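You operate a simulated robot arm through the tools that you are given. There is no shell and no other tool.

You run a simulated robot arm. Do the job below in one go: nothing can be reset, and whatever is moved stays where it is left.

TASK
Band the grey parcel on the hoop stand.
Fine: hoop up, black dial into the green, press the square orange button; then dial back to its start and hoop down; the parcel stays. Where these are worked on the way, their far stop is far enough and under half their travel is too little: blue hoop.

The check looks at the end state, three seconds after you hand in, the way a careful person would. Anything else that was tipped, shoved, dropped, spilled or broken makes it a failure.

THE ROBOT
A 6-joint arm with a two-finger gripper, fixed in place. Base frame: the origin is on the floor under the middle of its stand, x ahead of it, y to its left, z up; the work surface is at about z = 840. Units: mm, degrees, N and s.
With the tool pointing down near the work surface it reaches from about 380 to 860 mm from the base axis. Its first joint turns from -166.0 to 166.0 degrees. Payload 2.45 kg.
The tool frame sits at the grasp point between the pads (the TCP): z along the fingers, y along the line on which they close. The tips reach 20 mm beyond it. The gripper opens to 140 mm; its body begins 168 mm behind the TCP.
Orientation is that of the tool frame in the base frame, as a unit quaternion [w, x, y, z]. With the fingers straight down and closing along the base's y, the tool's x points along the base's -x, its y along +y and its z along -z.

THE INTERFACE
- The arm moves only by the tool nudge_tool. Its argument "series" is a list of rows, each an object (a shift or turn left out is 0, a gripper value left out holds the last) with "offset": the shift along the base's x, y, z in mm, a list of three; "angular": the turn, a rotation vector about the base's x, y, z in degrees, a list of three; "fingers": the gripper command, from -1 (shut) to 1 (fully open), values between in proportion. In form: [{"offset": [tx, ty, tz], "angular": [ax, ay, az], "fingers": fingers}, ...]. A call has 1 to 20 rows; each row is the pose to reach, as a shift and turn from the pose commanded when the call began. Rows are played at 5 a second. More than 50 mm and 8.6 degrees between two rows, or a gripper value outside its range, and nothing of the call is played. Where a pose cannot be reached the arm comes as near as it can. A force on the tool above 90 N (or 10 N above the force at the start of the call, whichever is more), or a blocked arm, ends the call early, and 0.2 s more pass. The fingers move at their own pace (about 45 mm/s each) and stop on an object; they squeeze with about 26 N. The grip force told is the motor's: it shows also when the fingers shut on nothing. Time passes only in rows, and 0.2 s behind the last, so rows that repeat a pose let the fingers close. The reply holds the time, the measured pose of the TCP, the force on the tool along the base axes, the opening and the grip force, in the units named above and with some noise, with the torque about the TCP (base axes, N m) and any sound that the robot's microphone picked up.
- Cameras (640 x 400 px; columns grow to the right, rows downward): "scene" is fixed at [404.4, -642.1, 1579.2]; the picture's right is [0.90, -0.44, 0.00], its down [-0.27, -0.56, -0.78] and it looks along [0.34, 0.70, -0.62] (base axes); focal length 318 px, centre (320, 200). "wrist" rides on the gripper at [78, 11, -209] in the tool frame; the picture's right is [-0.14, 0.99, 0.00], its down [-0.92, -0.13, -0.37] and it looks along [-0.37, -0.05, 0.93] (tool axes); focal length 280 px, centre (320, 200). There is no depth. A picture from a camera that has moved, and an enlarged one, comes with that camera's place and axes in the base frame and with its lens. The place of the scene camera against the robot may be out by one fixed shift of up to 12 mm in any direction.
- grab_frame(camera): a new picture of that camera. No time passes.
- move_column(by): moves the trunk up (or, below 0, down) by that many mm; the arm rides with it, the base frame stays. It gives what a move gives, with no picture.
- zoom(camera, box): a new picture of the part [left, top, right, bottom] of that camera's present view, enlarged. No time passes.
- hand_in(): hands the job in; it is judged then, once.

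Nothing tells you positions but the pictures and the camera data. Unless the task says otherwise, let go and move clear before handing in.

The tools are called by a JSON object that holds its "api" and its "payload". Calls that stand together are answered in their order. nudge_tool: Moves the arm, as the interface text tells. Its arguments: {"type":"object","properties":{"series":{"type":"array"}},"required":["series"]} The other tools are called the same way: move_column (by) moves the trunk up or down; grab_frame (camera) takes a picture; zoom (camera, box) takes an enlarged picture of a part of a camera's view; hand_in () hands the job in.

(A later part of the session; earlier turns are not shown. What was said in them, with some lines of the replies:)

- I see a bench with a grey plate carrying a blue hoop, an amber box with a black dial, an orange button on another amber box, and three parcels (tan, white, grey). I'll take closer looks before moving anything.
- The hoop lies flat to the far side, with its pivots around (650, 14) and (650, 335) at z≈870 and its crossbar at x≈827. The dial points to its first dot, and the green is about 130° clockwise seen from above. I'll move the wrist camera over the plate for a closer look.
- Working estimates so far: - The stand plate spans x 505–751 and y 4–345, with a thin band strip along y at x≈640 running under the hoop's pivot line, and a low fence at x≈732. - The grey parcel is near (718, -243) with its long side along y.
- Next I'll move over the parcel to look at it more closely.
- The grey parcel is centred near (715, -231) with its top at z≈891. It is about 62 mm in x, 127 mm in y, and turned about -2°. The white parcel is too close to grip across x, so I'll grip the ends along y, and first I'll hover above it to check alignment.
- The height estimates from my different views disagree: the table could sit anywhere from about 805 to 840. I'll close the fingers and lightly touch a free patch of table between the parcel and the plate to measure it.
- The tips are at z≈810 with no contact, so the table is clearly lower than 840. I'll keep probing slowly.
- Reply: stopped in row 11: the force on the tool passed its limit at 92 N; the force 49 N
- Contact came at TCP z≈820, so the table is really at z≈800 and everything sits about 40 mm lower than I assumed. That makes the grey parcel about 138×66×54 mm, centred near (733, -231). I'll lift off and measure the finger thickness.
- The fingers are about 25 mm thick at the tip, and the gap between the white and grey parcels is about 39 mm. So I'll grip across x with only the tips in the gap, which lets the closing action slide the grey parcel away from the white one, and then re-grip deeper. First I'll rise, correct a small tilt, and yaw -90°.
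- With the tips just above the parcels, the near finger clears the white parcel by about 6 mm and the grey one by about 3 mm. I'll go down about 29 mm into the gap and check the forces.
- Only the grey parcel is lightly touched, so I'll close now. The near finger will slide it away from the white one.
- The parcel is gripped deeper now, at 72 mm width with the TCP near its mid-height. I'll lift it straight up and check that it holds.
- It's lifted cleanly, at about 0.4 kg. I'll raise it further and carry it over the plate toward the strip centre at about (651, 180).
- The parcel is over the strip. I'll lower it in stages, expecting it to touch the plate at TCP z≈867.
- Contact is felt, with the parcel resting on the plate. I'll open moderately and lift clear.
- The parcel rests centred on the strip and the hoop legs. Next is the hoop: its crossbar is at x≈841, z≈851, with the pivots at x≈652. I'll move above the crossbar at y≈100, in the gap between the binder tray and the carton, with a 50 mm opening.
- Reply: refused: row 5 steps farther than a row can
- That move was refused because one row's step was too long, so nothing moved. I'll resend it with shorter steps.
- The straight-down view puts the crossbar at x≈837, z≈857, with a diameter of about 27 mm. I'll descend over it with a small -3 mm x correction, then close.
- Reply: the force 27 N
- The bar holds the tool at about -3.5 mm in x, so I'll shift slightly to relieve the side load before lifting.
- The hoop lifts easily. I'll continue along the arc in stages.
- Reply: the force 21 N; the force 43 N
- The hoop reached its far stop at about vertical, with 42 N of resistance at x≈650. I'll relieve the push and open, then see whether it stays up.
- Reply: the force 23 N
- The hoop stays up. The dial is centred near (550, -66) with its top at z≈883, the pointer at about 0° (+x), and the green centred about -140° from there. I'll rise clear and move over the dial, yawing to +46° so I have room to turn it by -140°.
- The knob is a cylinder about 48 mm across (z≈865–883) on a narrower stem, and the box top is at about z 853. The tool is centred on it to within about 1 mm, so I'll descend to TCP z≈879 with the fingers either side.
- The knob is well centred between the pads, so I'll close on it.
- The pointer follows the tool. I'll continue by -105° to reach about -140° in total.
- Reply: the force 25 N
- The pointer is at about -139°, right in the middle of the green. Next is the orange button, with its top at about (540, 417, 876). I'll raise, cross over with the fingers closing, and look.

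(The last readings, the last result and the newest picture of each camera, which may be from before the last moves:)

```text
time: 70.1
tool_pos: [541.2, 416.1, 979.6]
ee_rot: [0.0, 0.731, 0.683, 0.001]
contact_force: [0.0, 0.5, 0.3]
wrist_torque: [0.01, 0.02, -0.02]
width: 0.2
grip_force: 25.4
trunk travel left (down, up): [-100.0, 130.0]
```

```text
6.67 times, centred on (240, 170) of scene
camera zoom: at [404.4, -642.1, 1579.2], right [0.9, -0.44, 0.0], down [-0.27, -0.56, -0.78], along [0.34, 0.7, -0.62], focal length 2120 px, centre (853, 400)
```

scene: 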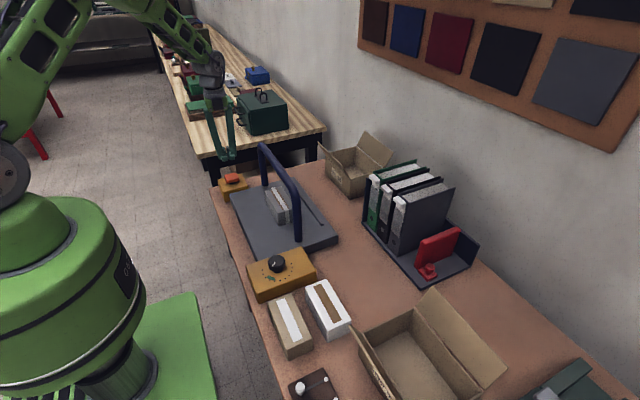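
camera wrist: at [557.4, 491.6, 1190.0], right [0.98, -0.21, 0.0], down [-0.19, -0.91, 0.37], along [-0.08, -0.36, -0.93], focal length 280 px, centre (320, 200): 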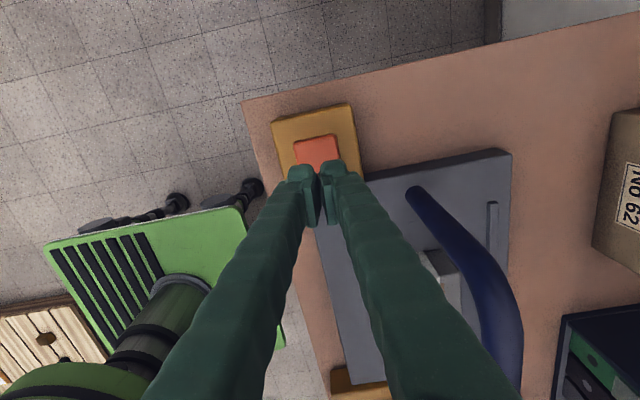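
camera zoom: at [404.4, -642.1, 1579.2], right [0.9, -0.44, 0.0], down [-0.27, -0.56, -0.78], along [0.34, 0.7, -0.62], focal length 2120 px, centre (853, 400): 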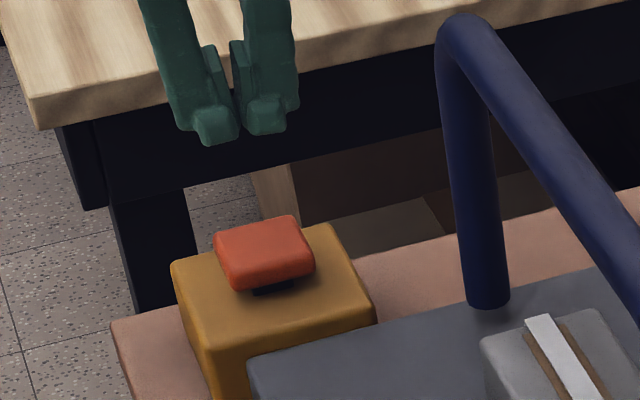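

{"api": "zoom", "payload": {"camera": "scene", "box": [250, 140, 330, 240]}}

{"api": "zoom", "payload": {"camera": "scene", "box": [260, 180, 300, 225]}}

```text
4.00 times, centred on (290, 190) of scene
camera zoom: at [404.4, -642.1, 1579.2], right [0.9, -0.44, 0.0], down [-0.27, -0.56, -0.78], along [0.34, 0.7, -0.62], focal length 1272 px, centre (440, 240)
```

zoom: 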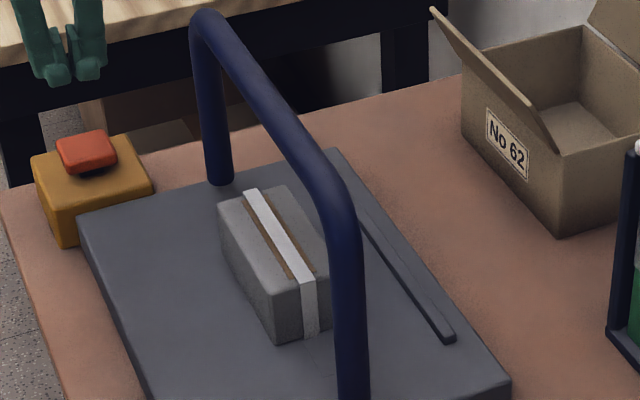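

```text
8.89 times, centred on (280, 202) of scene
camera zoom: at [404.4, -642.1, 1579.2], right [0.9, -0.44, 0.0], down [-0.27, -0.56, -0.78], along [0.34, 0.7, -0.62], focal length 2827 px, centre (676, 178)
```

zoom: 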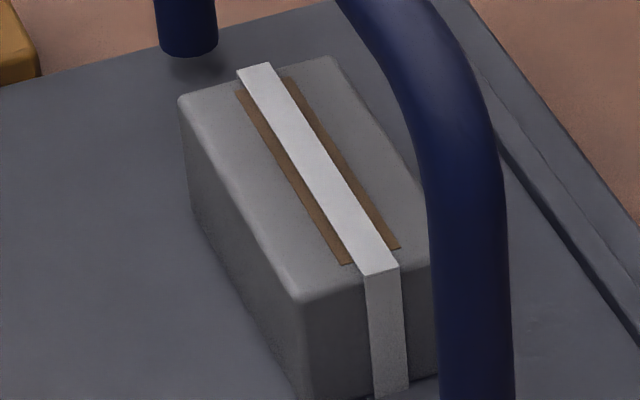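

The strap has already appeared around the parcel, running along y over its top, with tension set by the dial. The button is right under the tips, so I'll descend toward contact.

{"api": "nudge_tool", "payload": {"series": [{"offset": [0, 0, -20]}, {"offset": [0, 0, -40]}, {"offset": [0, 0, -55]}, {"offset": [0, 0, -65]}, {"offset": [0, 0, -72]}, {"offset": [0, 0, -76]}, {"offset": [0, 0, -78]}, {"offset": [0, 0, -78]}]}}

{"api": "zoom", "payload": {"camera": "scene", "box": [200, 140, 280, 200]}}

```text
time: 71.9
tool_pos: [542.4, 416.3, 901.8]
ee_rot: [-0.001, 0.731, 0.683, -0.001]
contact_force: [-0.1, 0.1, 0.3]
wrist_torque: [-0.01, -0.01, -0.03]
width: 0.1
grip_force: 26.4
trunk travel left (down, up): [-100.0, 130.0]
```

```text
6.67 times, centred on (240, 170) of scene
camera zoom: at [404.4, -642.1, 1579.2], right [0.9, -0.44, 0.0], down [-0.27, -0.56, -0.78], along [0.34, 0.7, -0.62], focal length 2120 px, centre (853, 400)
```

zoom: 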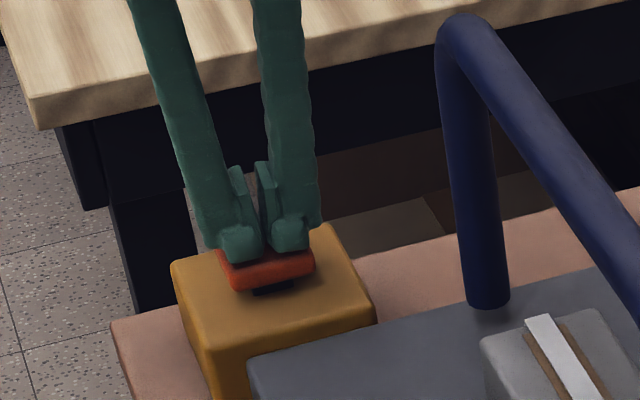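

{"api": "nudge_tool", "payload": {"series": [{"offset": [0, 0, -2]}, {"offset": [0, 0, -4]}, {"offset": [0, 0, -6]}, {"offset": [0, 0, -6]}]}}

```text
time: 72.9
tool_pos: [541.2, 416.7, 895.2]
ee_rot: [0.0, 0.73, 0.683, 0.001]
contact_force: [-1.7, -0.7, 2.5]
wrist_torque: [-0.02, -0.01, 0.0]
width: 5.9
grip_force: 29.2
trunk travel left (down, up): [-100.0, 130.0]
```

{"api": "nudge_tool", "payload": {"series": [{"offset": [0, 0, -1.5]}, {"offset": [0, 0, -3]}, {"offset": [0, 0, -4]}, {"offset": [0, 0, -4]}]}}

{"api": "zoom", "payload": {"camera": "scene", "box": [200, 140, 280, 200]}}

```text
time: 73.9
tool_pos: [541.0, 416.1, 891.9]
ee_rot: [-0.001, 0.731, 0.682, 0.001]
contact_force: [0.4, -0.7, 4.0]
wrist_torque: [-0.05, -0.02, -0.01]
width: 5.8
grip_force: 28.8
trunk travel left (down, up): [-100.0, 130.0]
```

```text
6.67 times, centred on (240, 170) of scene
camera zoom: at [404.4, -642.1, 1579.2], right [0.9, -0.44, 0.0], down [-0.27, -0.56, -0.78], along [0.34, 0.7, -0.62], focal length 2120 px, centre (853, 400)
```

zoom: 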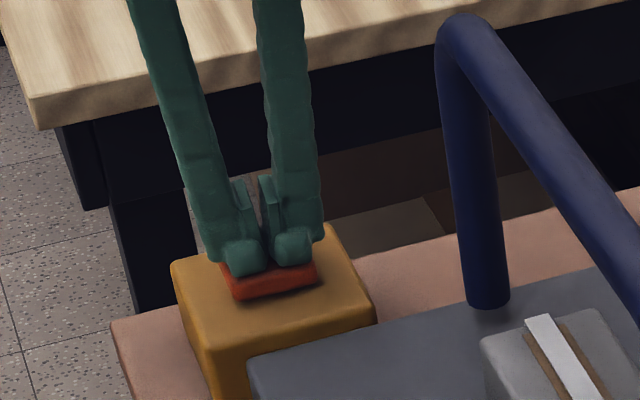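

The button is moving down on its spring at about 4 N. I'll press further to its stop and watch the force.

{"api": "nudge_tool", "payload": {"series": [{"offset": [0, 0, -1.5]}, {"offset": [0, 0, -3]}, {"offset": [0, 0, -4]}, {"offset": [0, 0, -4]}]}}

```text
time: 74.9
tool_pos: [541.4, 416.0, 888.1]
ee_rot: [-0.001, 0.731, 0.683, 0.001]
contact_force: [2.2, 2.9, 7.7]
wrist_torque: [0.04, -0.07, 0.03]
width: 5.9
grip_force: 29.6
trunk travel left (down, up): [-100.0, 130.0]
heard: click
```

There was a click, so the button registered. I'll lift off and check the parcel and button.

{"api": "nudge_tool", "payload": {"series": [{"offset": [0, 0, 0]}, {"offset": [0, 0, 5]}, {"offset": [0, 0, 15]}, {"offset": [0, 0, 45]}, {"offset": [0, 0, 85]}, {"offset": [0, 0, 85]}]}}

{"api": "zoom", "payload": {"camera": "scene", "box": [210, 140, 370, 250]}}

{"api": "zoom", "payload": {"camera": "scene", "box": [260, 180, 300, 225]}}

```text
time: 76.3
tool_pos: [541.1, 416.0, 972.0]
ee_rot: [-0.001, 0.731, 0.682, 0.0]
contact_force: [-0.1, 0.0, 0.4]
wrist_torque: [-0.03, 0.0, 0.02]
width: 0.0
grip_force: 29.7
trunk travel left (down, up): [-100.0, 130.0]
```

```text
3.64 times, centred on (290, 195) of scene
camera zoom: at [404.4, -642.1, 1579.2], right [0.9, -0.44, 0.0], down [-0.27, -0.56, -0.78], along [0.34, 0.7, -0.62], focal length 1156 px, centre (429, 218)
```

zoom: 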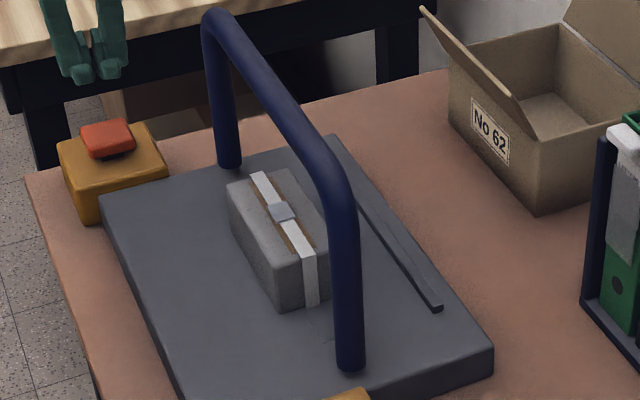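

```text
8.89 times, centred on (280, 202) of scene
camera zoom: at [404.4, -642.1, 1579.2], right [0.9, -0.44, 0.0], down [-0.27, -0.56, -0.78], along [0.34, 0.7, -0.62], focal length 2827 px, centre (676, 178)
```

zoom: 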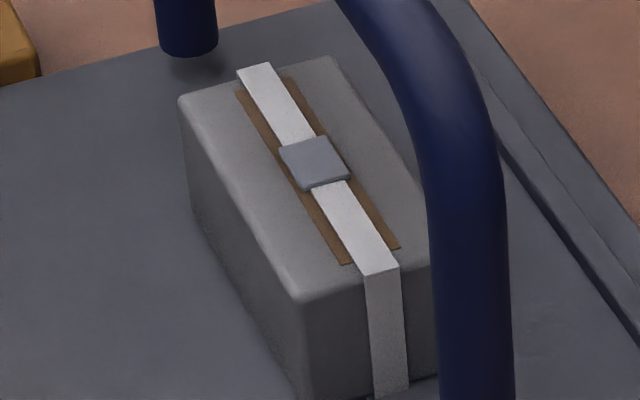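

The strap now carries a clip, so the banding worked. Next I return the dial to its start by going back over it along the same safe path.

{"api": "nudge_tool", "payload": {"series": [{"offset": [0, 0, 45]}, {"offset": [0, 0, 90]}, {"offset": [1, -44, 95]}, {"offset": [2, -88, 95]}, {"offset": [3, -132, 95]}, {"offset": [4, -176, 95]}, {"offset": [5, -220, 95]}, {"offset": [5, -264, 95]}, {"offset": [6, -308, 95]}, {"offset": [7, -352, 95]}, {"offset": [8, -396, 95]}, {"offset": [9, -440, 95], "fingers": 0.15}, {"offset": [9.2, -482.4, 95]}, {"offset": [9.2, -482.4, 60]}, {"offset": [9.2, -482.4, 25]}, {"offset": [9.2, -482.4, -5]}, {"offset": [9.2, -482.4, -5]}]}}

{"api": "grab_frame", "payload": {"camera": "wrist"}}

{"api": "zoom", "payload": {"camera": "wrist", "box": [240, 80, 400, 240]}}

```text
time: 79.9
tool_pos: [551.1, -66.6, 968.0]
ee_rot: [0.0, 0.731, 0.682, 0.0]
contact_force: [-0.2, -0.6, -0.7]
wrist_torque: [-0.02, 0.03, -0.01]
width: 80.7
grip_force: 0.1
trunk travel left (down, up): [-100.0, 130.0]
```

```text
taken
camera wrist: at [567.3, 8.9, 1178.7], right [0.98, -0.21, 0.0], down [-0.19, -0.91, 0.37], along [-0.08, -0.36, -0.93], focal length 280 px, centre (320, 200)
```

wrist: 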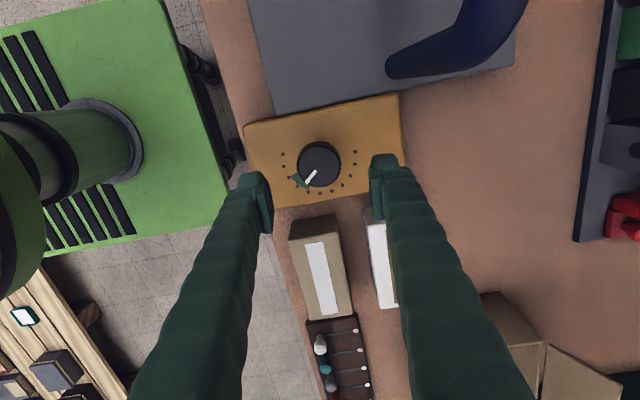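

```text
2.50 times, centred on (320, 160) of wrist
camera zoom: at [567.3, 8.9, 1178.7], right [0.98, -0.21, 0.0], down [-0.19, -0.91, 0.37], along [-0.08, -0.36, -0.93], focal length 701 px, centre (320, 300)
```

zoom: 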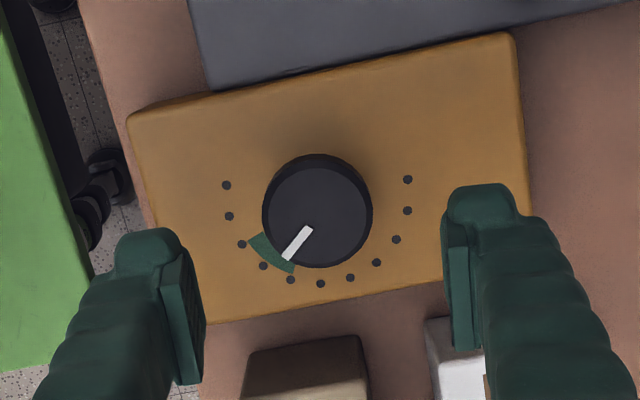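

{"api": "nudge_tool", "payload": {"series": [{"offset": [-0.5, 1.2, -25]}, {"offset": [-0.5, 1.2, -50]}, {"offset": [-0.5, 1.2, -70]}, {"offset": [-0.5, 1.2, -80]}, {"offset": [-0.5, 1.2, -85]}, {"offset": [-0.5, 1.2, -88]}, {"offset": [-0.5, 1.2, -88]}, {"offset": [-0.5, 1.2, -88], "fingers": -0.15}, {"offset": [-0.5, 1.2, -88], "fingers": -0.3}, {"offset": [-0.5, 1.2, -88], "fingers": -0.4}, {"offset": [-0.5, 1.2, -88], "fingers": -0.5}, {"offset": [-0.5, 1.2, -88], "fingers": -0.6}]}}

{"api": "zoom", "payload": {"camera": "wrist", "box": [240, 100, 400, 260]}}

```text
time: 82.5
tool_pos: [549.8, -66.1, 880.2]
ee_rot: [0.0, 0.731, 0.683, 0.0]
contact_force: [3.1, 0.8, 0.2]
wrist_torque: [-0.03, -0.05, 0.0]
width: 46.8
grip_force: 44.9
trunk travel left (down, up): [-100.0, 130.0]
```

```text
2.50 times, centred on (320, 180) of wrist
camera zoom: at [566.4, 10.4, 1090.1], right [0.98, -0.21, 0.0], down [-0.19, -0.91, 0.37], along [-0.08, -0.36, -0.93], focal length 701 px, centre (320, 250)
```

zoom: 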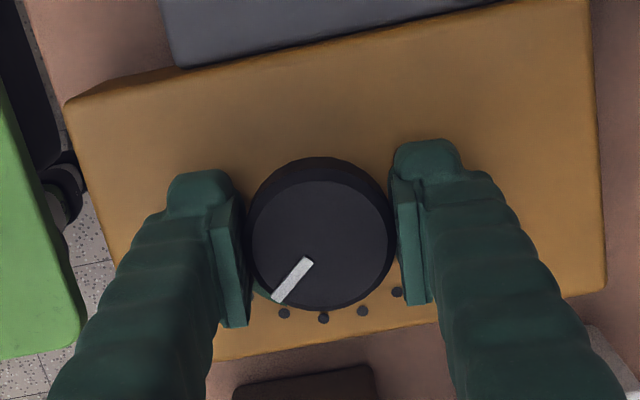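

{"api": "nudge_tool", "payload": {"series": [{"offset": [0, 0, 0], "angular": [0, 0, 7], "fingers": -1}, {"offset": [0, 0, 0], "angular": [0, 0, 14]}, {"offset": [0, 0, 0], "angular": [0, 0, 21]}, {"offset": [0, 0, 0], "angular": [0, 0, 28]}, {"offset": [0, 0, 0], "angular": [0, 0, 35]}, {"offset": [0, 0, 0], "angular": [0, 0, 42]}, {"offset": [0, 0, 0], "angular": [0, 0, 49]}, {"offset": [0, 0, 0], "angular": [0, 0, 56]}, {"offset": [0, 0, 0], "angular": [0, 0, 63]}, {"offset": [0, 0, 0], "angular": [0, 0, 70]}, {"offset": [0, 0, 0], "angular": [0, 0, 77]}, {"offset": [0, 0, 0], "angular": [0, 0, 84]}, {"offset": [0, 0, 0], "angular": [0, 0, 91]}, {"offset": [0, 0, 0], "angular": [0, 0, 98]}, {"offset": [0, 0, 0], "angular": [0, 0, 105]}, {"offset": [0, 0, 0], "angular": [0, 0, 112]}, {"offset": [0, 0, 0], "angular": [0, 0, 119]}, {"offset": [0, 0, 0], "angular": [0, 0, 126]}, {"offset": [0, 0, 0], "angular": [0, 0, 133]}]}}

{"api": "zoom", "payload": {"camera": "wrist", "box": [240, 100, 400, 260]}}

{"api": "zoom", "payload": {"camera": "scene", "box": [240, 220, 330, 290]}}

```text
time: 86.5
tool_pos: [550.6, -64.5, 878.2]
ee_rot: [0.0, -0.336, 0.942, 0.0]
contact_force: [7.1, 16.2, 2.3]
wrist_torque: [0.24, 0.02, -0.02]
width: 46.5
grip_force: 45.3
trunk travel left (down, up): [-100.0, 130.0]
```

```text
2.50 times, centred on (320, 180) of wrist
camera zoom: at [483.0, -106.3, 1090.2], right [-0.52, 0.85, 0.0], down [0.79, 0.48, 0.37], along [0.32, 0.19, -0.93], focal length 701 px, centre (320, 250)
```

zoom: 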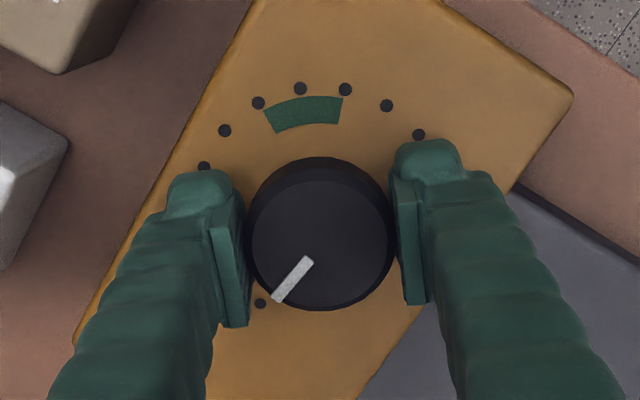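

```text
5.71 times, centred on (285, 255) of scene
camera zoom: at [404.4, -642.1, 1579.2], right [0.9, -0.44, 0.0], down [-0.27, -0.56, -0.78], along [0.34, 0.7, -0.62], focal length 1817 px, centre (520, -114)
```

zoom: 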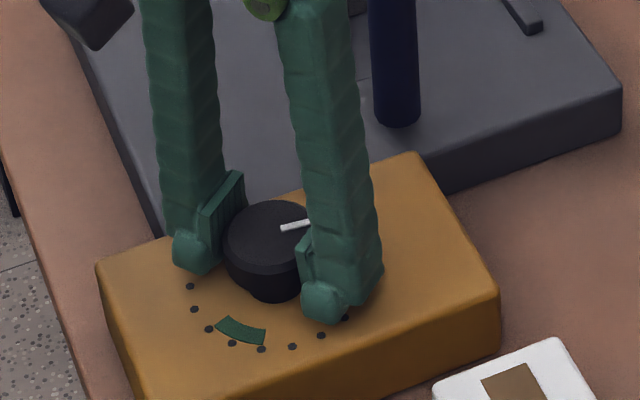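

{"api": "nudge_tool", "payload": {"series": [{"offset": [0, -0.5, 0], "angular": [0, 0, 4]}, {"offset": [0, -0.5, 0], "angular": [0, 0, 7.2]}, {"offset": [0, -0.5, 0], "angular": [0, 0, 7.2]}]}}

{"api": "zoom", "payload": {"camera": "wrist", "box": [240, 100, 400, 260]}}

```text
time: 87.3
tool_pos: [550.5, -65.1, 880.1]
ee_rot: [0.0, -0.393, 0.919, -0.002]
contact_force: [8.4, 23.5, 0.1]
wrist_torque: [0.22, -0.16, 0.0]
width: 46.4
grip_force: 44.8
trunk travel left (down, up): [-100.0, 130.0]
```

```text
2.50 times, centred on (320, 180) of wrist
camera zoom: at [488.6, -114.2, 1090.2], right [-0.62, 0.78, 0.0], down [0.73, 0.58, 0.37], along [0.29, 0.23, -0.93], focal length 701 px, centre (320, 250)
```

zoom: 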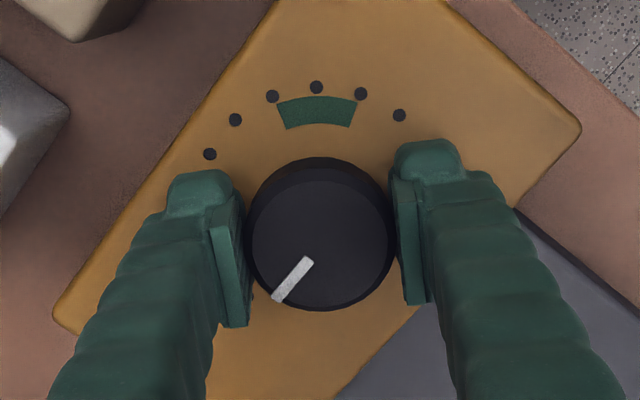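

{"api": "nudge_tool", "payload": {"series": [{"offset": [0.5, 1.3, 0]}, {"offset": [0.5, 1.3, 0], "fingers": -0.2}, {"offset": [0.5, 1.3, 0], "fingers": 0.15}, {"offset": [0.5, 1.3, 0], "fingers": 0.15}, {"offset": [0.5, 1.3, 0], "fingers": 0.15}, {"offset": [0.5, 1.3, 25], "fingers": 0.15}, {"offset": [0.5, 1.3, 60], "fingers": 0.15}, {"offset": [0.5, 1.3, 78], "fingers": 0.15}, {"offset": [0.5, 1.3, 78], "fingers": 0.15}]}}

{"api": "zoom", "payload": {"camera": "wrist", "box": [240, 80, 400, 240]}}

{"api": "zoom", "payload": {"camera": "scene", "box": [255, 240, 315, 290]}}

```text
time: 89.3
tool_pos: [549.8, -63.9, 957.6]
ee_rot: [0.0, -0.394, 0.919, -0.001]
contact_force: [0.0, 0.4, -0.2]
wrist_torque: [-0.04, -0.02, -0.06]
width: 80.9
grip_force: 0.1
trunk travel left (down, up): [-100.0, 130.0]
```

```text
2.50 times, centred on (320, 160) of wrist
camera zoom: at [488.3, -114.7, 1168.2], right [-0.62, 0.78, 0.0], down [0.73, 0.58, 0.37], along [0.29, 0.23, -0.93], focal length 701 px, centre (320, 300)
```

zoom: 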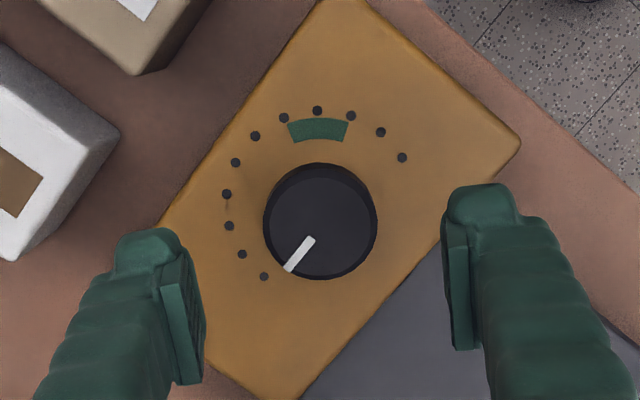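

```text
8.00 times, centred on (285, 265) of scene
camera zoom: at [404.4, -642.1, 1579.2], right [0.9, -0.44, 0.0], down [-0.27, -0.56, -0.78], along [0.34, 0.7, -0.62], focal length 2544 px, centre (600, -320)
```

zoom: 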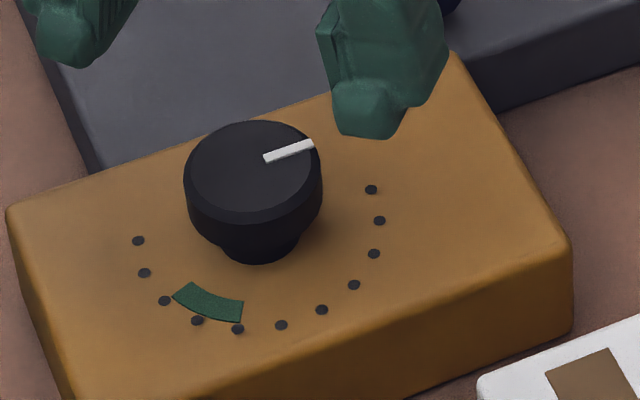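

The dial is back exactly where it started and the box is unmoved. Next is the hoop down: I'll raise, yaw back to -90°, and return above the crossbar at (650, 100).

{"api": "nudge_tool", "payload": {"series": [{"offset": [0, 0, 45], "fingers": -0.29}, {"offset": [0, 0, 90]}, {"offset": [0, 0, 135]}, {"offset": [0, 0, 175]}, {"offset": [0, 0, 175]}]}}

{"api": "nudge_tool", "payload": {"series": [{"offset": [6, 10, 0], "angular": [0, 0, -8]}, {"offset": [12, 19, 0], "angular": [0, 0, -16]}, {"offset": [18, 29, 0], "angular": [0, 0, -24]}, {"offset": [24, 39, 0], "angular": [0, 0, -32]}, {"offset": [29, 48, 0], "angular": [0, 0, -40]}, {"offset": [35, 58, 0], "angular": [0, 0, -48]}, {"offset": [41, 68, 0], "angular": [0, 0, -56]}, {"offset": [47, 77, 0], "angular": [0, 0, -64]}, {"offset": [53, 87, 0], "angular": [0, 0, -72]}, {"offset": [59, 97, 0], "angular": [0, 0, -80]}, {"offset": [65, 106, 0], "angular": [0, 0, -88]}, {"offset": [71, 116, 0], "angular": [0, 0, -96]}, {"offset": [76, 126, 0], "angular": [0, 0, -104]}, {"offset": [82, 135, 0], "angular": [0, 0, -112]}, {"offset": [88, 145, 0], "angular": [0, 0, -120]}, {"offset": [94, 155, 0], "angular": [0, 0, -128]}, {"offset": [100.5, 164, 0], "angular": [0, 0, -136.3]}, {"offset": [100.5, 164, 0], "angular": [0, 0, -136.3]}]}}

{"api": "grab_frame", "payload": {"camera": "wrist"}}

{"api": "grab_frame", "payload": {"camera": "scene"}}

```text
time: 90.5
tool_pos: [548.9, -64.2, 1132.9]
ee_rot: [-0.001, -0.393, 0.919, -0.001]
contact_force: [0.6, 0.8, 0.4]
wrist_torque: [-0.01, -0.02, 0.03]
width: 49.8
grip_force: 0.1
trunk travel left (down, up): [-100.0, 130.0]
```

```text
time: 94.3
tool_pos: [651.2, 99.9, 1133.6]
ee_rot: [-0.001, 0.708, 0.706, 0.0]
contact_force: [-0.9, 0.4, -0.8]
wrist_torque: [0.01, 0.03, -0.01]
width: 49.8
grip_force: 0.1
trunk travel left (down, up): [-100.0, 130.0]
```

```text
taken
camera wrist: at [662.1, 176.4, 1343.5], right [0.99, -0.14, 0.0], down [-0.13, -0.92, 0.37], along [-0.05, -0.36, -0.93], focal length 280 px, centre (320, 200)
```

wrist: 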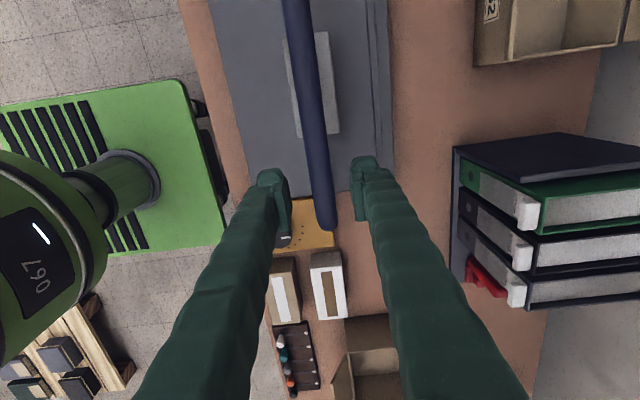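

```text
taken
```

scene: 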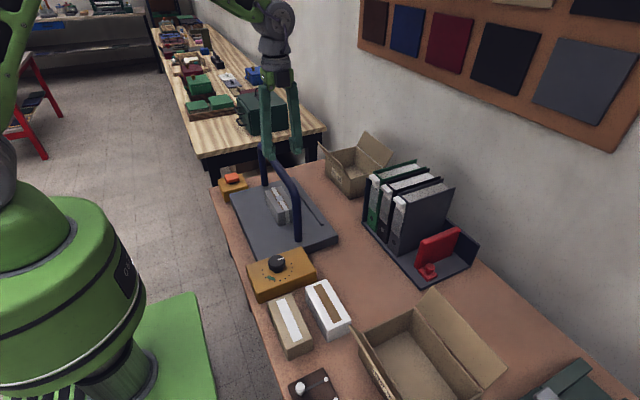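

{"api": "zoom", "payload": {"camera": "wrist", "box": [250, 80, 390, 240]}}

```text
2.50 times, centred on (320, 160) of wrist
camera zoom: at [662.1, 176.4, 1343.5], right [0.99, -0.14, 0.0], down [-0.13, -0.92, 0.37], along [-0.05, -0.36, -0.93], focal length 701 px, centre (320, 300)
```

zoom: 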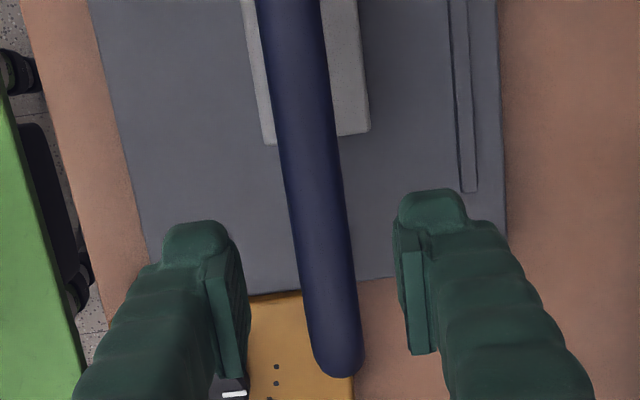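

The bar sits at x≈650 with the fingers straddling it. I'll descend to z≈1038 and close.

{"api": "nudge_tool", "payload": {"series": [{"offset": [-1, 0, -25]}, {"offset": [-1, 0, -50]}, {"offset": [-1, 0, -70]}, {"offset": [-1, 0, -85]}, {"offset": [-1, 0, -95]}, {"offset": [-1, 0, -95]}, {"offset": [-1, 0, -95], "fingers": -0.5}, {"offset": [-1, 0, -95], "fingers": -0.7}, {"offset": [-1, 0, -95], "fingers": -1}, {"offset": [-1, 0, -95], "fingers": -1}]}}

{"api": "zoom", "payload": {"camera": "scene", "box": [220, 110, 380, 250]}}

```text
time: 96.5
tool_pos: [649.2, 99.8, 1038.6]
ee_rot: [0.0, 0.707, 0.707, 0.0]
contact_force: [2.3, -0.3, -1.6]
wrist_torque: [0.06, 0.0, 0.11]
width: 21.8
grip_force: 39.8
trunk travel left (down, up): [-100.0, 130.0]
```

```text
2.86 times, centred on (300, 180) of scene
camera zoom: at [404.4, -642.1, 1579.2], right [0.9, -0.44, 0.0], down [-0.27, -0.56, -0.78], along [0.34, 0.7, -0.62], focal length 909 px, centre (377, 257)
```

zoom: 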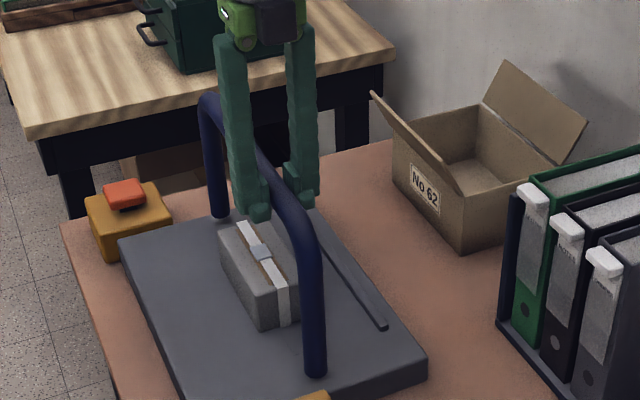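

Gripped with almost no side load. I'll lower the hoop back along its arc in stages.

{"api": "nudge_tool", "payload": {"series": [{"offset": [9.6, 0, -0.3]}, {"offset": [19.3, 0, -1.0]}, {"offset": [38.3, 0, -4.0]}, {"offset": [57, 0, -9]}, {"offset": [75, 0, -15.9]}, {"offset": [92.2, 0, -24.7]}, {"offset": [92.2, 0, -24.7]}]}}

```text
time: 98.1
tool_pos: [742.0, 99.6, 1012.7]
ee_rot: [0.0, 0.707, 0.707, 0.0]
contact_force: [-1.7, 1.5, -3.0]
wrist_torque: [0.0, -0.05, 0.14]
width: 21.9
grip_force: 45.0
trunk travel left (down, up): [-100.0, 130.0]
```

{"api": "nudge_tool", "payload": {"series": [{"offset": [16.1, 0, -10.5]}, {"offset": [31.1, 0, -22.6]}, {"offset": [44.8, 0, -36.3]}, {"offset": [56.9, 0, -51.3]}, {"offset": [67.4, 0, -67.5]}, {"offset": [67.4, 0, -67.5]}]}}

{"api": "zoom", "payload": {"camera": "scene", "box": [220, 130, 400, 250]}}

```text
time: 99.5
tool_pos: [809.5, 99.4, 945.9]
ee_rot: [-0.001, 0.707, 0.707, 0.0]
contact_force: [-3.1, 3.2, -4.8]
wrist_torque: [0.19, -0.06, 0.12]
width: 22.0
grip_force: 44.8
trunk travel left (down, up): [-100.0, 130.0]
```

```text
3.33 times, centred on (310, 190) of scene
camera zoom: at [404.4, -642.1, 1579.2], right [0.9, -0.44, 0.0], down [-0.27, -0.56, -0.78], along [0.34, 0.7, -0.62], focal length 1060 px, centre (353, 233)
```

zoom: 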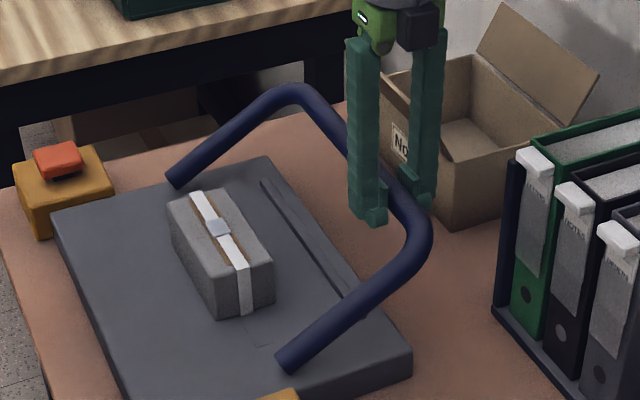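

{"api": "nudge_tool", "payload": {"series": [{"offset": [8.8, 0, -17.1]}, {"offset": [15.7, 0, -35.1]}, {"offset": [20.7, 0, -53.8]}, {"offset": [22.5, 0, -64]}, {"offset": [23.7, 0, -72.8]}, {"offset": [23.7, 0, -72.8]}]}}

```text
time: 100.9
tool_pos: [832.5, 99.0, 871.8]
ee_rot: [0.0, 0.707, 0.707, -0.001]
contact_force: [-5.5, 2.2, -1.8]
wrist_torque: [0.05, 0.06, 0.12]
width: 21.5
grip_force: 45.3
trunk travel left (down, up): [-100.0, 130.0]
```

{"api": "nudge_tool", "payload": {"series": [{"offset": [0.3, 0, -4]}, {"offset": [0.6, 0, -8]}, {"offset": [0.8, 0, -12]}, {"offset": [0.8, 0, -12]}]}}

```text
time: 101.9
tool_pos: [833.3, 99.4, 860.8]
ee_rot: [0.0, 0.708, 0.707, 0.0]
contact_force: [-6.0, 0.1, -1.0]
wrist_torque: [0.0, 0.09, 0.1]
width: 21.8
grip_force: 44.9
trunk travel left (down, up): [-100.0, 130.0]
```

{"api": "nudge_tool", "payload": {"series": [{"offset": [0, 0, -2]}, {"offset": [0, 0, -4]}, {"offset": [0, 0, -6]}, {"offset": [0, 0, -6]}]}}

{"api": "zoom", "payload": {"camera": "scene", "box": [290, 140, 400, 240]}}

```text
time: 102.9
tool_pos: [833.9, 99.4, 855.2]
ee_rot: [0.0, 0.707, 0.707, 0.0]
contact_force: [-5.3, -4.0, -0.5]
wrist_torque: [0.0, 0.18, 0.13]
width: 21.9
grip_force: 45.3
trunk travel left (down, up): [-100.0, 130.0]
```

```text
4.00 times, centred on (345, 190) of scene
camera zoom: at [404.4, -642.1, 1579.2], right [0.9, -0.44, 0.0], down [-0.27, -0.56, -0.78], along [0.34, 0.7, -0.62], focal length 1272 px, centre (220, 240)
```

zoom: 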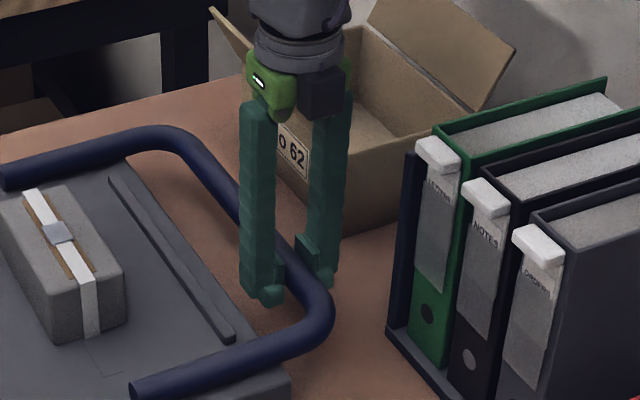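

{"api": "nudge_tool", "payload": {"series": [{"offset": [0, 0, -1.5]}, {"offset": [0, 0, -3]}, {"offset": [0, 0, -3]}]}}

```text
time: 103.7
tool_pos: [833.2, 99.2, 852.8]
ee_rot: [0.0, 0.707, 0.708, 0.0]
contact_force: [-5.3, -3.9, 1.2]
wrist_torque: [0.05, 0.12, 0.1]
width: 21.7
grip_force: 45.1
trunk travel left (down, up): [-100.0, 130.0]
```

{"api": "nudge_tool", "payload": {"series": [{"offset": [0, 0, -1.5]}, {"offset": [0, 0, -3]}, {"offset": [0, 0, -3]}]}}

{"api": "zoom", "payload": {"camera": "scene", "box": [250, 170, 350, 250]}}

```text
time: 104.5
tool_pos: [835.3, 100.1, 852.1]
ee_rot: [0.001, 0.707, 0.707, 0.002]
contact_force: [-6.6, -4.2, 18.7]
wrist_torque: [-0.14, 0.1, 0.14]
width: 21.5
grip_force: 45.0
trunk travel left (down, up): [-100.0, 130.0]
```

```text
5.00 times, centred on (300, 210) of scene
camera zoom: at [404.4, -642.1, 1579.2], right [0.9, -0.44, 0.0], down [-0.27, -0.56, -0.78], along [0.34, 0.7, -0.62], focal length 1590 px, centre (420, 150)
```

zoom: 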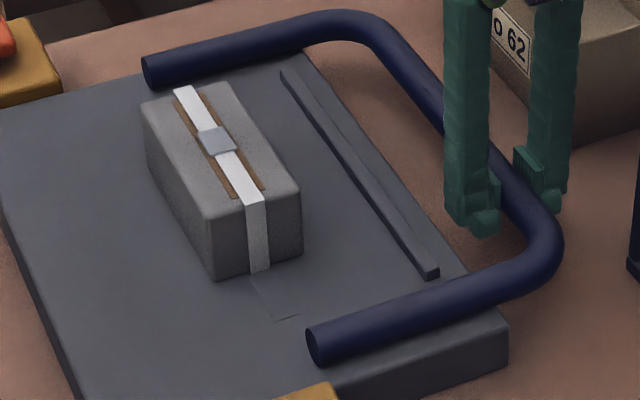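

The hoop met its down stop with 19 N of upward force and looks exactly as it did at the start. I'll relieve the push, open, and rise straight up.

{"api": "nudge_tool", "payload": {"series": [{"offset": [-0.5, 0, 1.5]}, {"offset": [-0.5, 0, 1.5], "fingers": -0.6}, {"offset": [-0.5, 0, 1.5], "fingers": -0.3}, {"offset": [-0.5, 0, 1.5], "fingers": -0.3}, {"offset": [-0.5, 0, 1.5], "fingers": -0.3}, {"offset": [-0.5, 0, 15]}, {"offset": [-0.5, 0, 40]}, {"offset": [-0.5, 0, 80]}, {"offset": [-0.5, 0, 120]}, {"offset": [-0.5, 0, 120]}]}}

{"api": "grab_frame", "payload": {"camera": "scene"}}

{"api": "grab_frame", "payload": {"camera": "wrist"}}

```text
time: 106.7
tool_pos: [833.3, 98.3, 969.4]
ee_rot: [0.0, 0.707, 0.707, -0.001]
contact_force: [-0.5, 0.2, -0.4]
wrist_torque: [-0.02, -0.04, -0.04]
width: 48.8
grip_force: 0.0
trunk travel left (down, up): [-100.0, 130.0]
```

```text
taken
```

scene: 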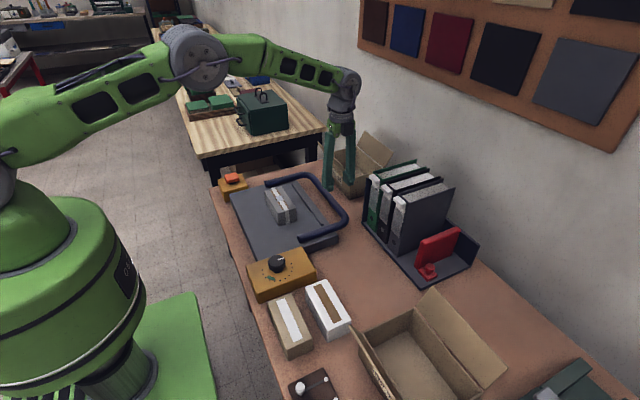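

```text
taken
camera wrist: at [844.9, 175.6, 1179.3], right [0.99, -0.14, 0.0], down [-0.13, -0.92, 0.37], along [-0.05, -0.36, -0.93], focal length 280 px, centre (320, 200)
```

wrist: 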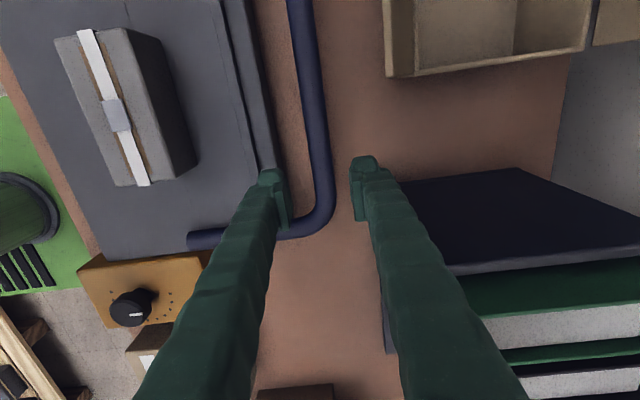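

Everything is in place, so I'll retreat the arm to near its starting pose and compare the scene with the beginning.

{"api": "nudge_tool", "payload": {"series": [{"offset": [0, 0, 45]}, {"offset": [0, 0, 90]}, {"offset": [0, 0, 130]}, {"offset": [-38, -11, 152]}, {"offset": [-76, -22, 174]}, {"offset": [-114, -33, 196]}, {"offset": [-152, -44, 218]}, {"offset": [-190, -55, 240]}, {"offset": [-228, -66, 262]}, {"offset": [-228, -66, 262]}]}}

{"api": "grab_frame", "payload": {"camera": "scene"}}

{"api": "zoom", "payload": {"camera": "scene", "box": [230, 235, 390, 335]}}

{"api": "zoom", "payload": {"camera": "scene", "box": [200, 150, 400, 275]}}

{"api": "grab_frame", "payload": {"camera": "wrist"}}

```text
time: 108.9
tool_pos: [604.7, 32.8, 1230.4]
ee_rot: [0.0, 0.707, 0.707, 0.0]
contact_force: [-0.1, -0.3, 0.0]
wrist_torque: [0.01, 0.03, 0.02]
width: 49.0
grip_force: 0.0
trunk travel left (down, up): [-100.0, 130.0]
```

```text
taken
```

scene: 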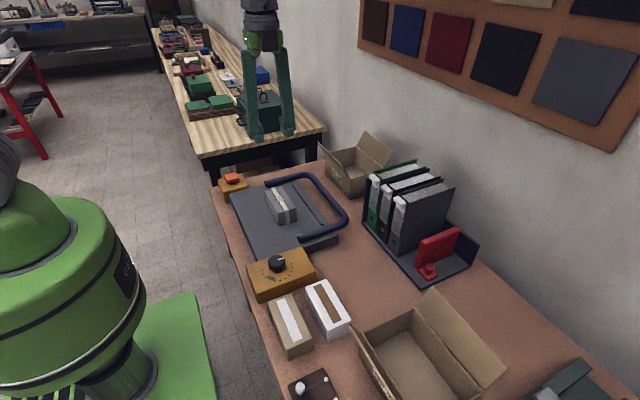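

```text
4.00 times, centred on (310, 285) of scene
camera zoom: at [404.4, -642.1, 1579.2], right [0.9, -0.44, 0.0], down [-0.27, -0.56, -0.78], along [0.34, 0.7, -0.62], focal length 1272 px, centre (360, -140)
```

zoom: 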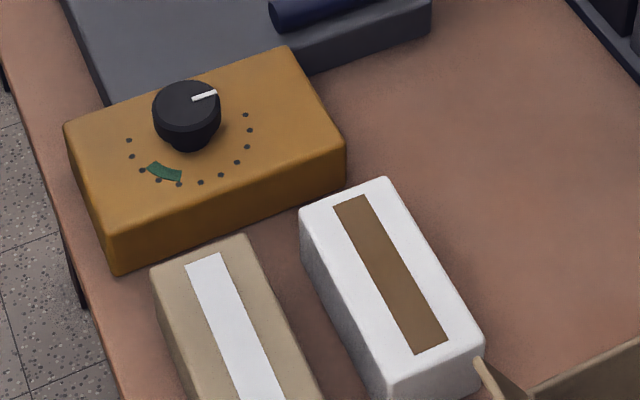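

```text
3.20 times, centred on (300, 212) of scene
camera zoom: at [404.4, -642.1, 1579.2], right [0.9, -0.44, 0.0], down [-0.27, -0.56, -0.78], along [0.34, 0.7, -0.62], focal length 1018 px, centre (384, 160)
```

zoom: 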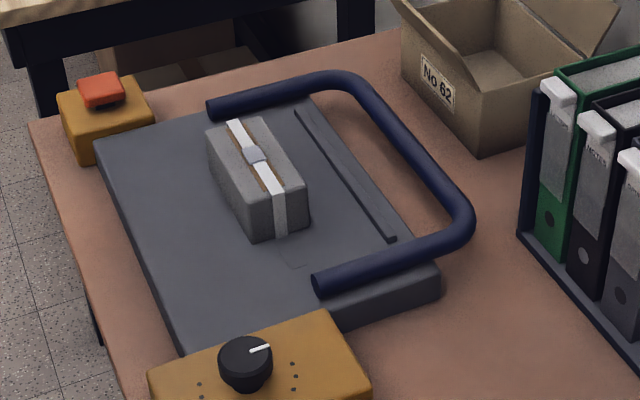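

```text
taken
camera wrist: at [616.8, 109.9, 1439.9], right [0.99, -0.14, 0.0], down [-0.13, -0.92, 0.37], along [-0.05, -0.36, -0.93], focal length 280 px, centre (320, 200)
```

wrist: 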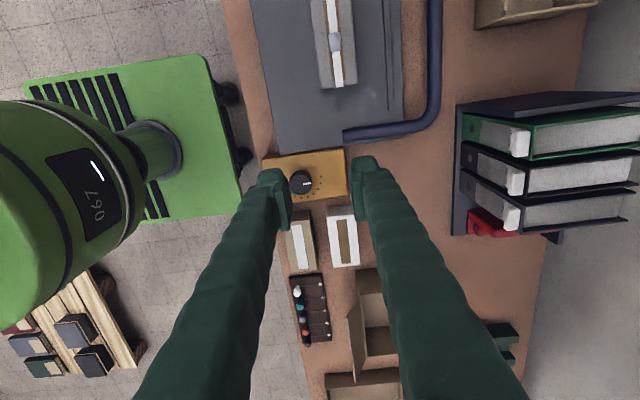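

The grey parcel sits on the stand with a strap and clip. The hoop is down, the dial is at its start, the button is released, and everything else looks exactly as it did in the first pictures. The arm is clear, so I'm handing in.

{"api": "hand_in", "payload": {}}

```text
The job is handed in.
```

The grey parcel is banded and still on the hoop stand, with the strap around it and a clip on top. I've handed the job in; no verdict has come back.

- **Hoop:** I raised it to its far stop, about vertical. After the button I lowered it to its down stop, where it looks the same as in the first picture.
- **Dial:** I turned it about 140° into the middle of the green. It is now back at its start, with the pointer where it was in the first picture.
- **Button:** I pressed it until it clicked, and the clip appeared on the strap. The strap itself was already around the parcel before I pressed.
- **Rest of the bench:** The white and tan parcels, the boxes, the binders and the cartons look unmoved compared with the first pictures. I made one touch on bare table to measure its height. It was firmer than I meant, at about 90 N, and the table turned out to be at about 800 mm rather than 840.

The arm is clear of the bench, back near where it started.
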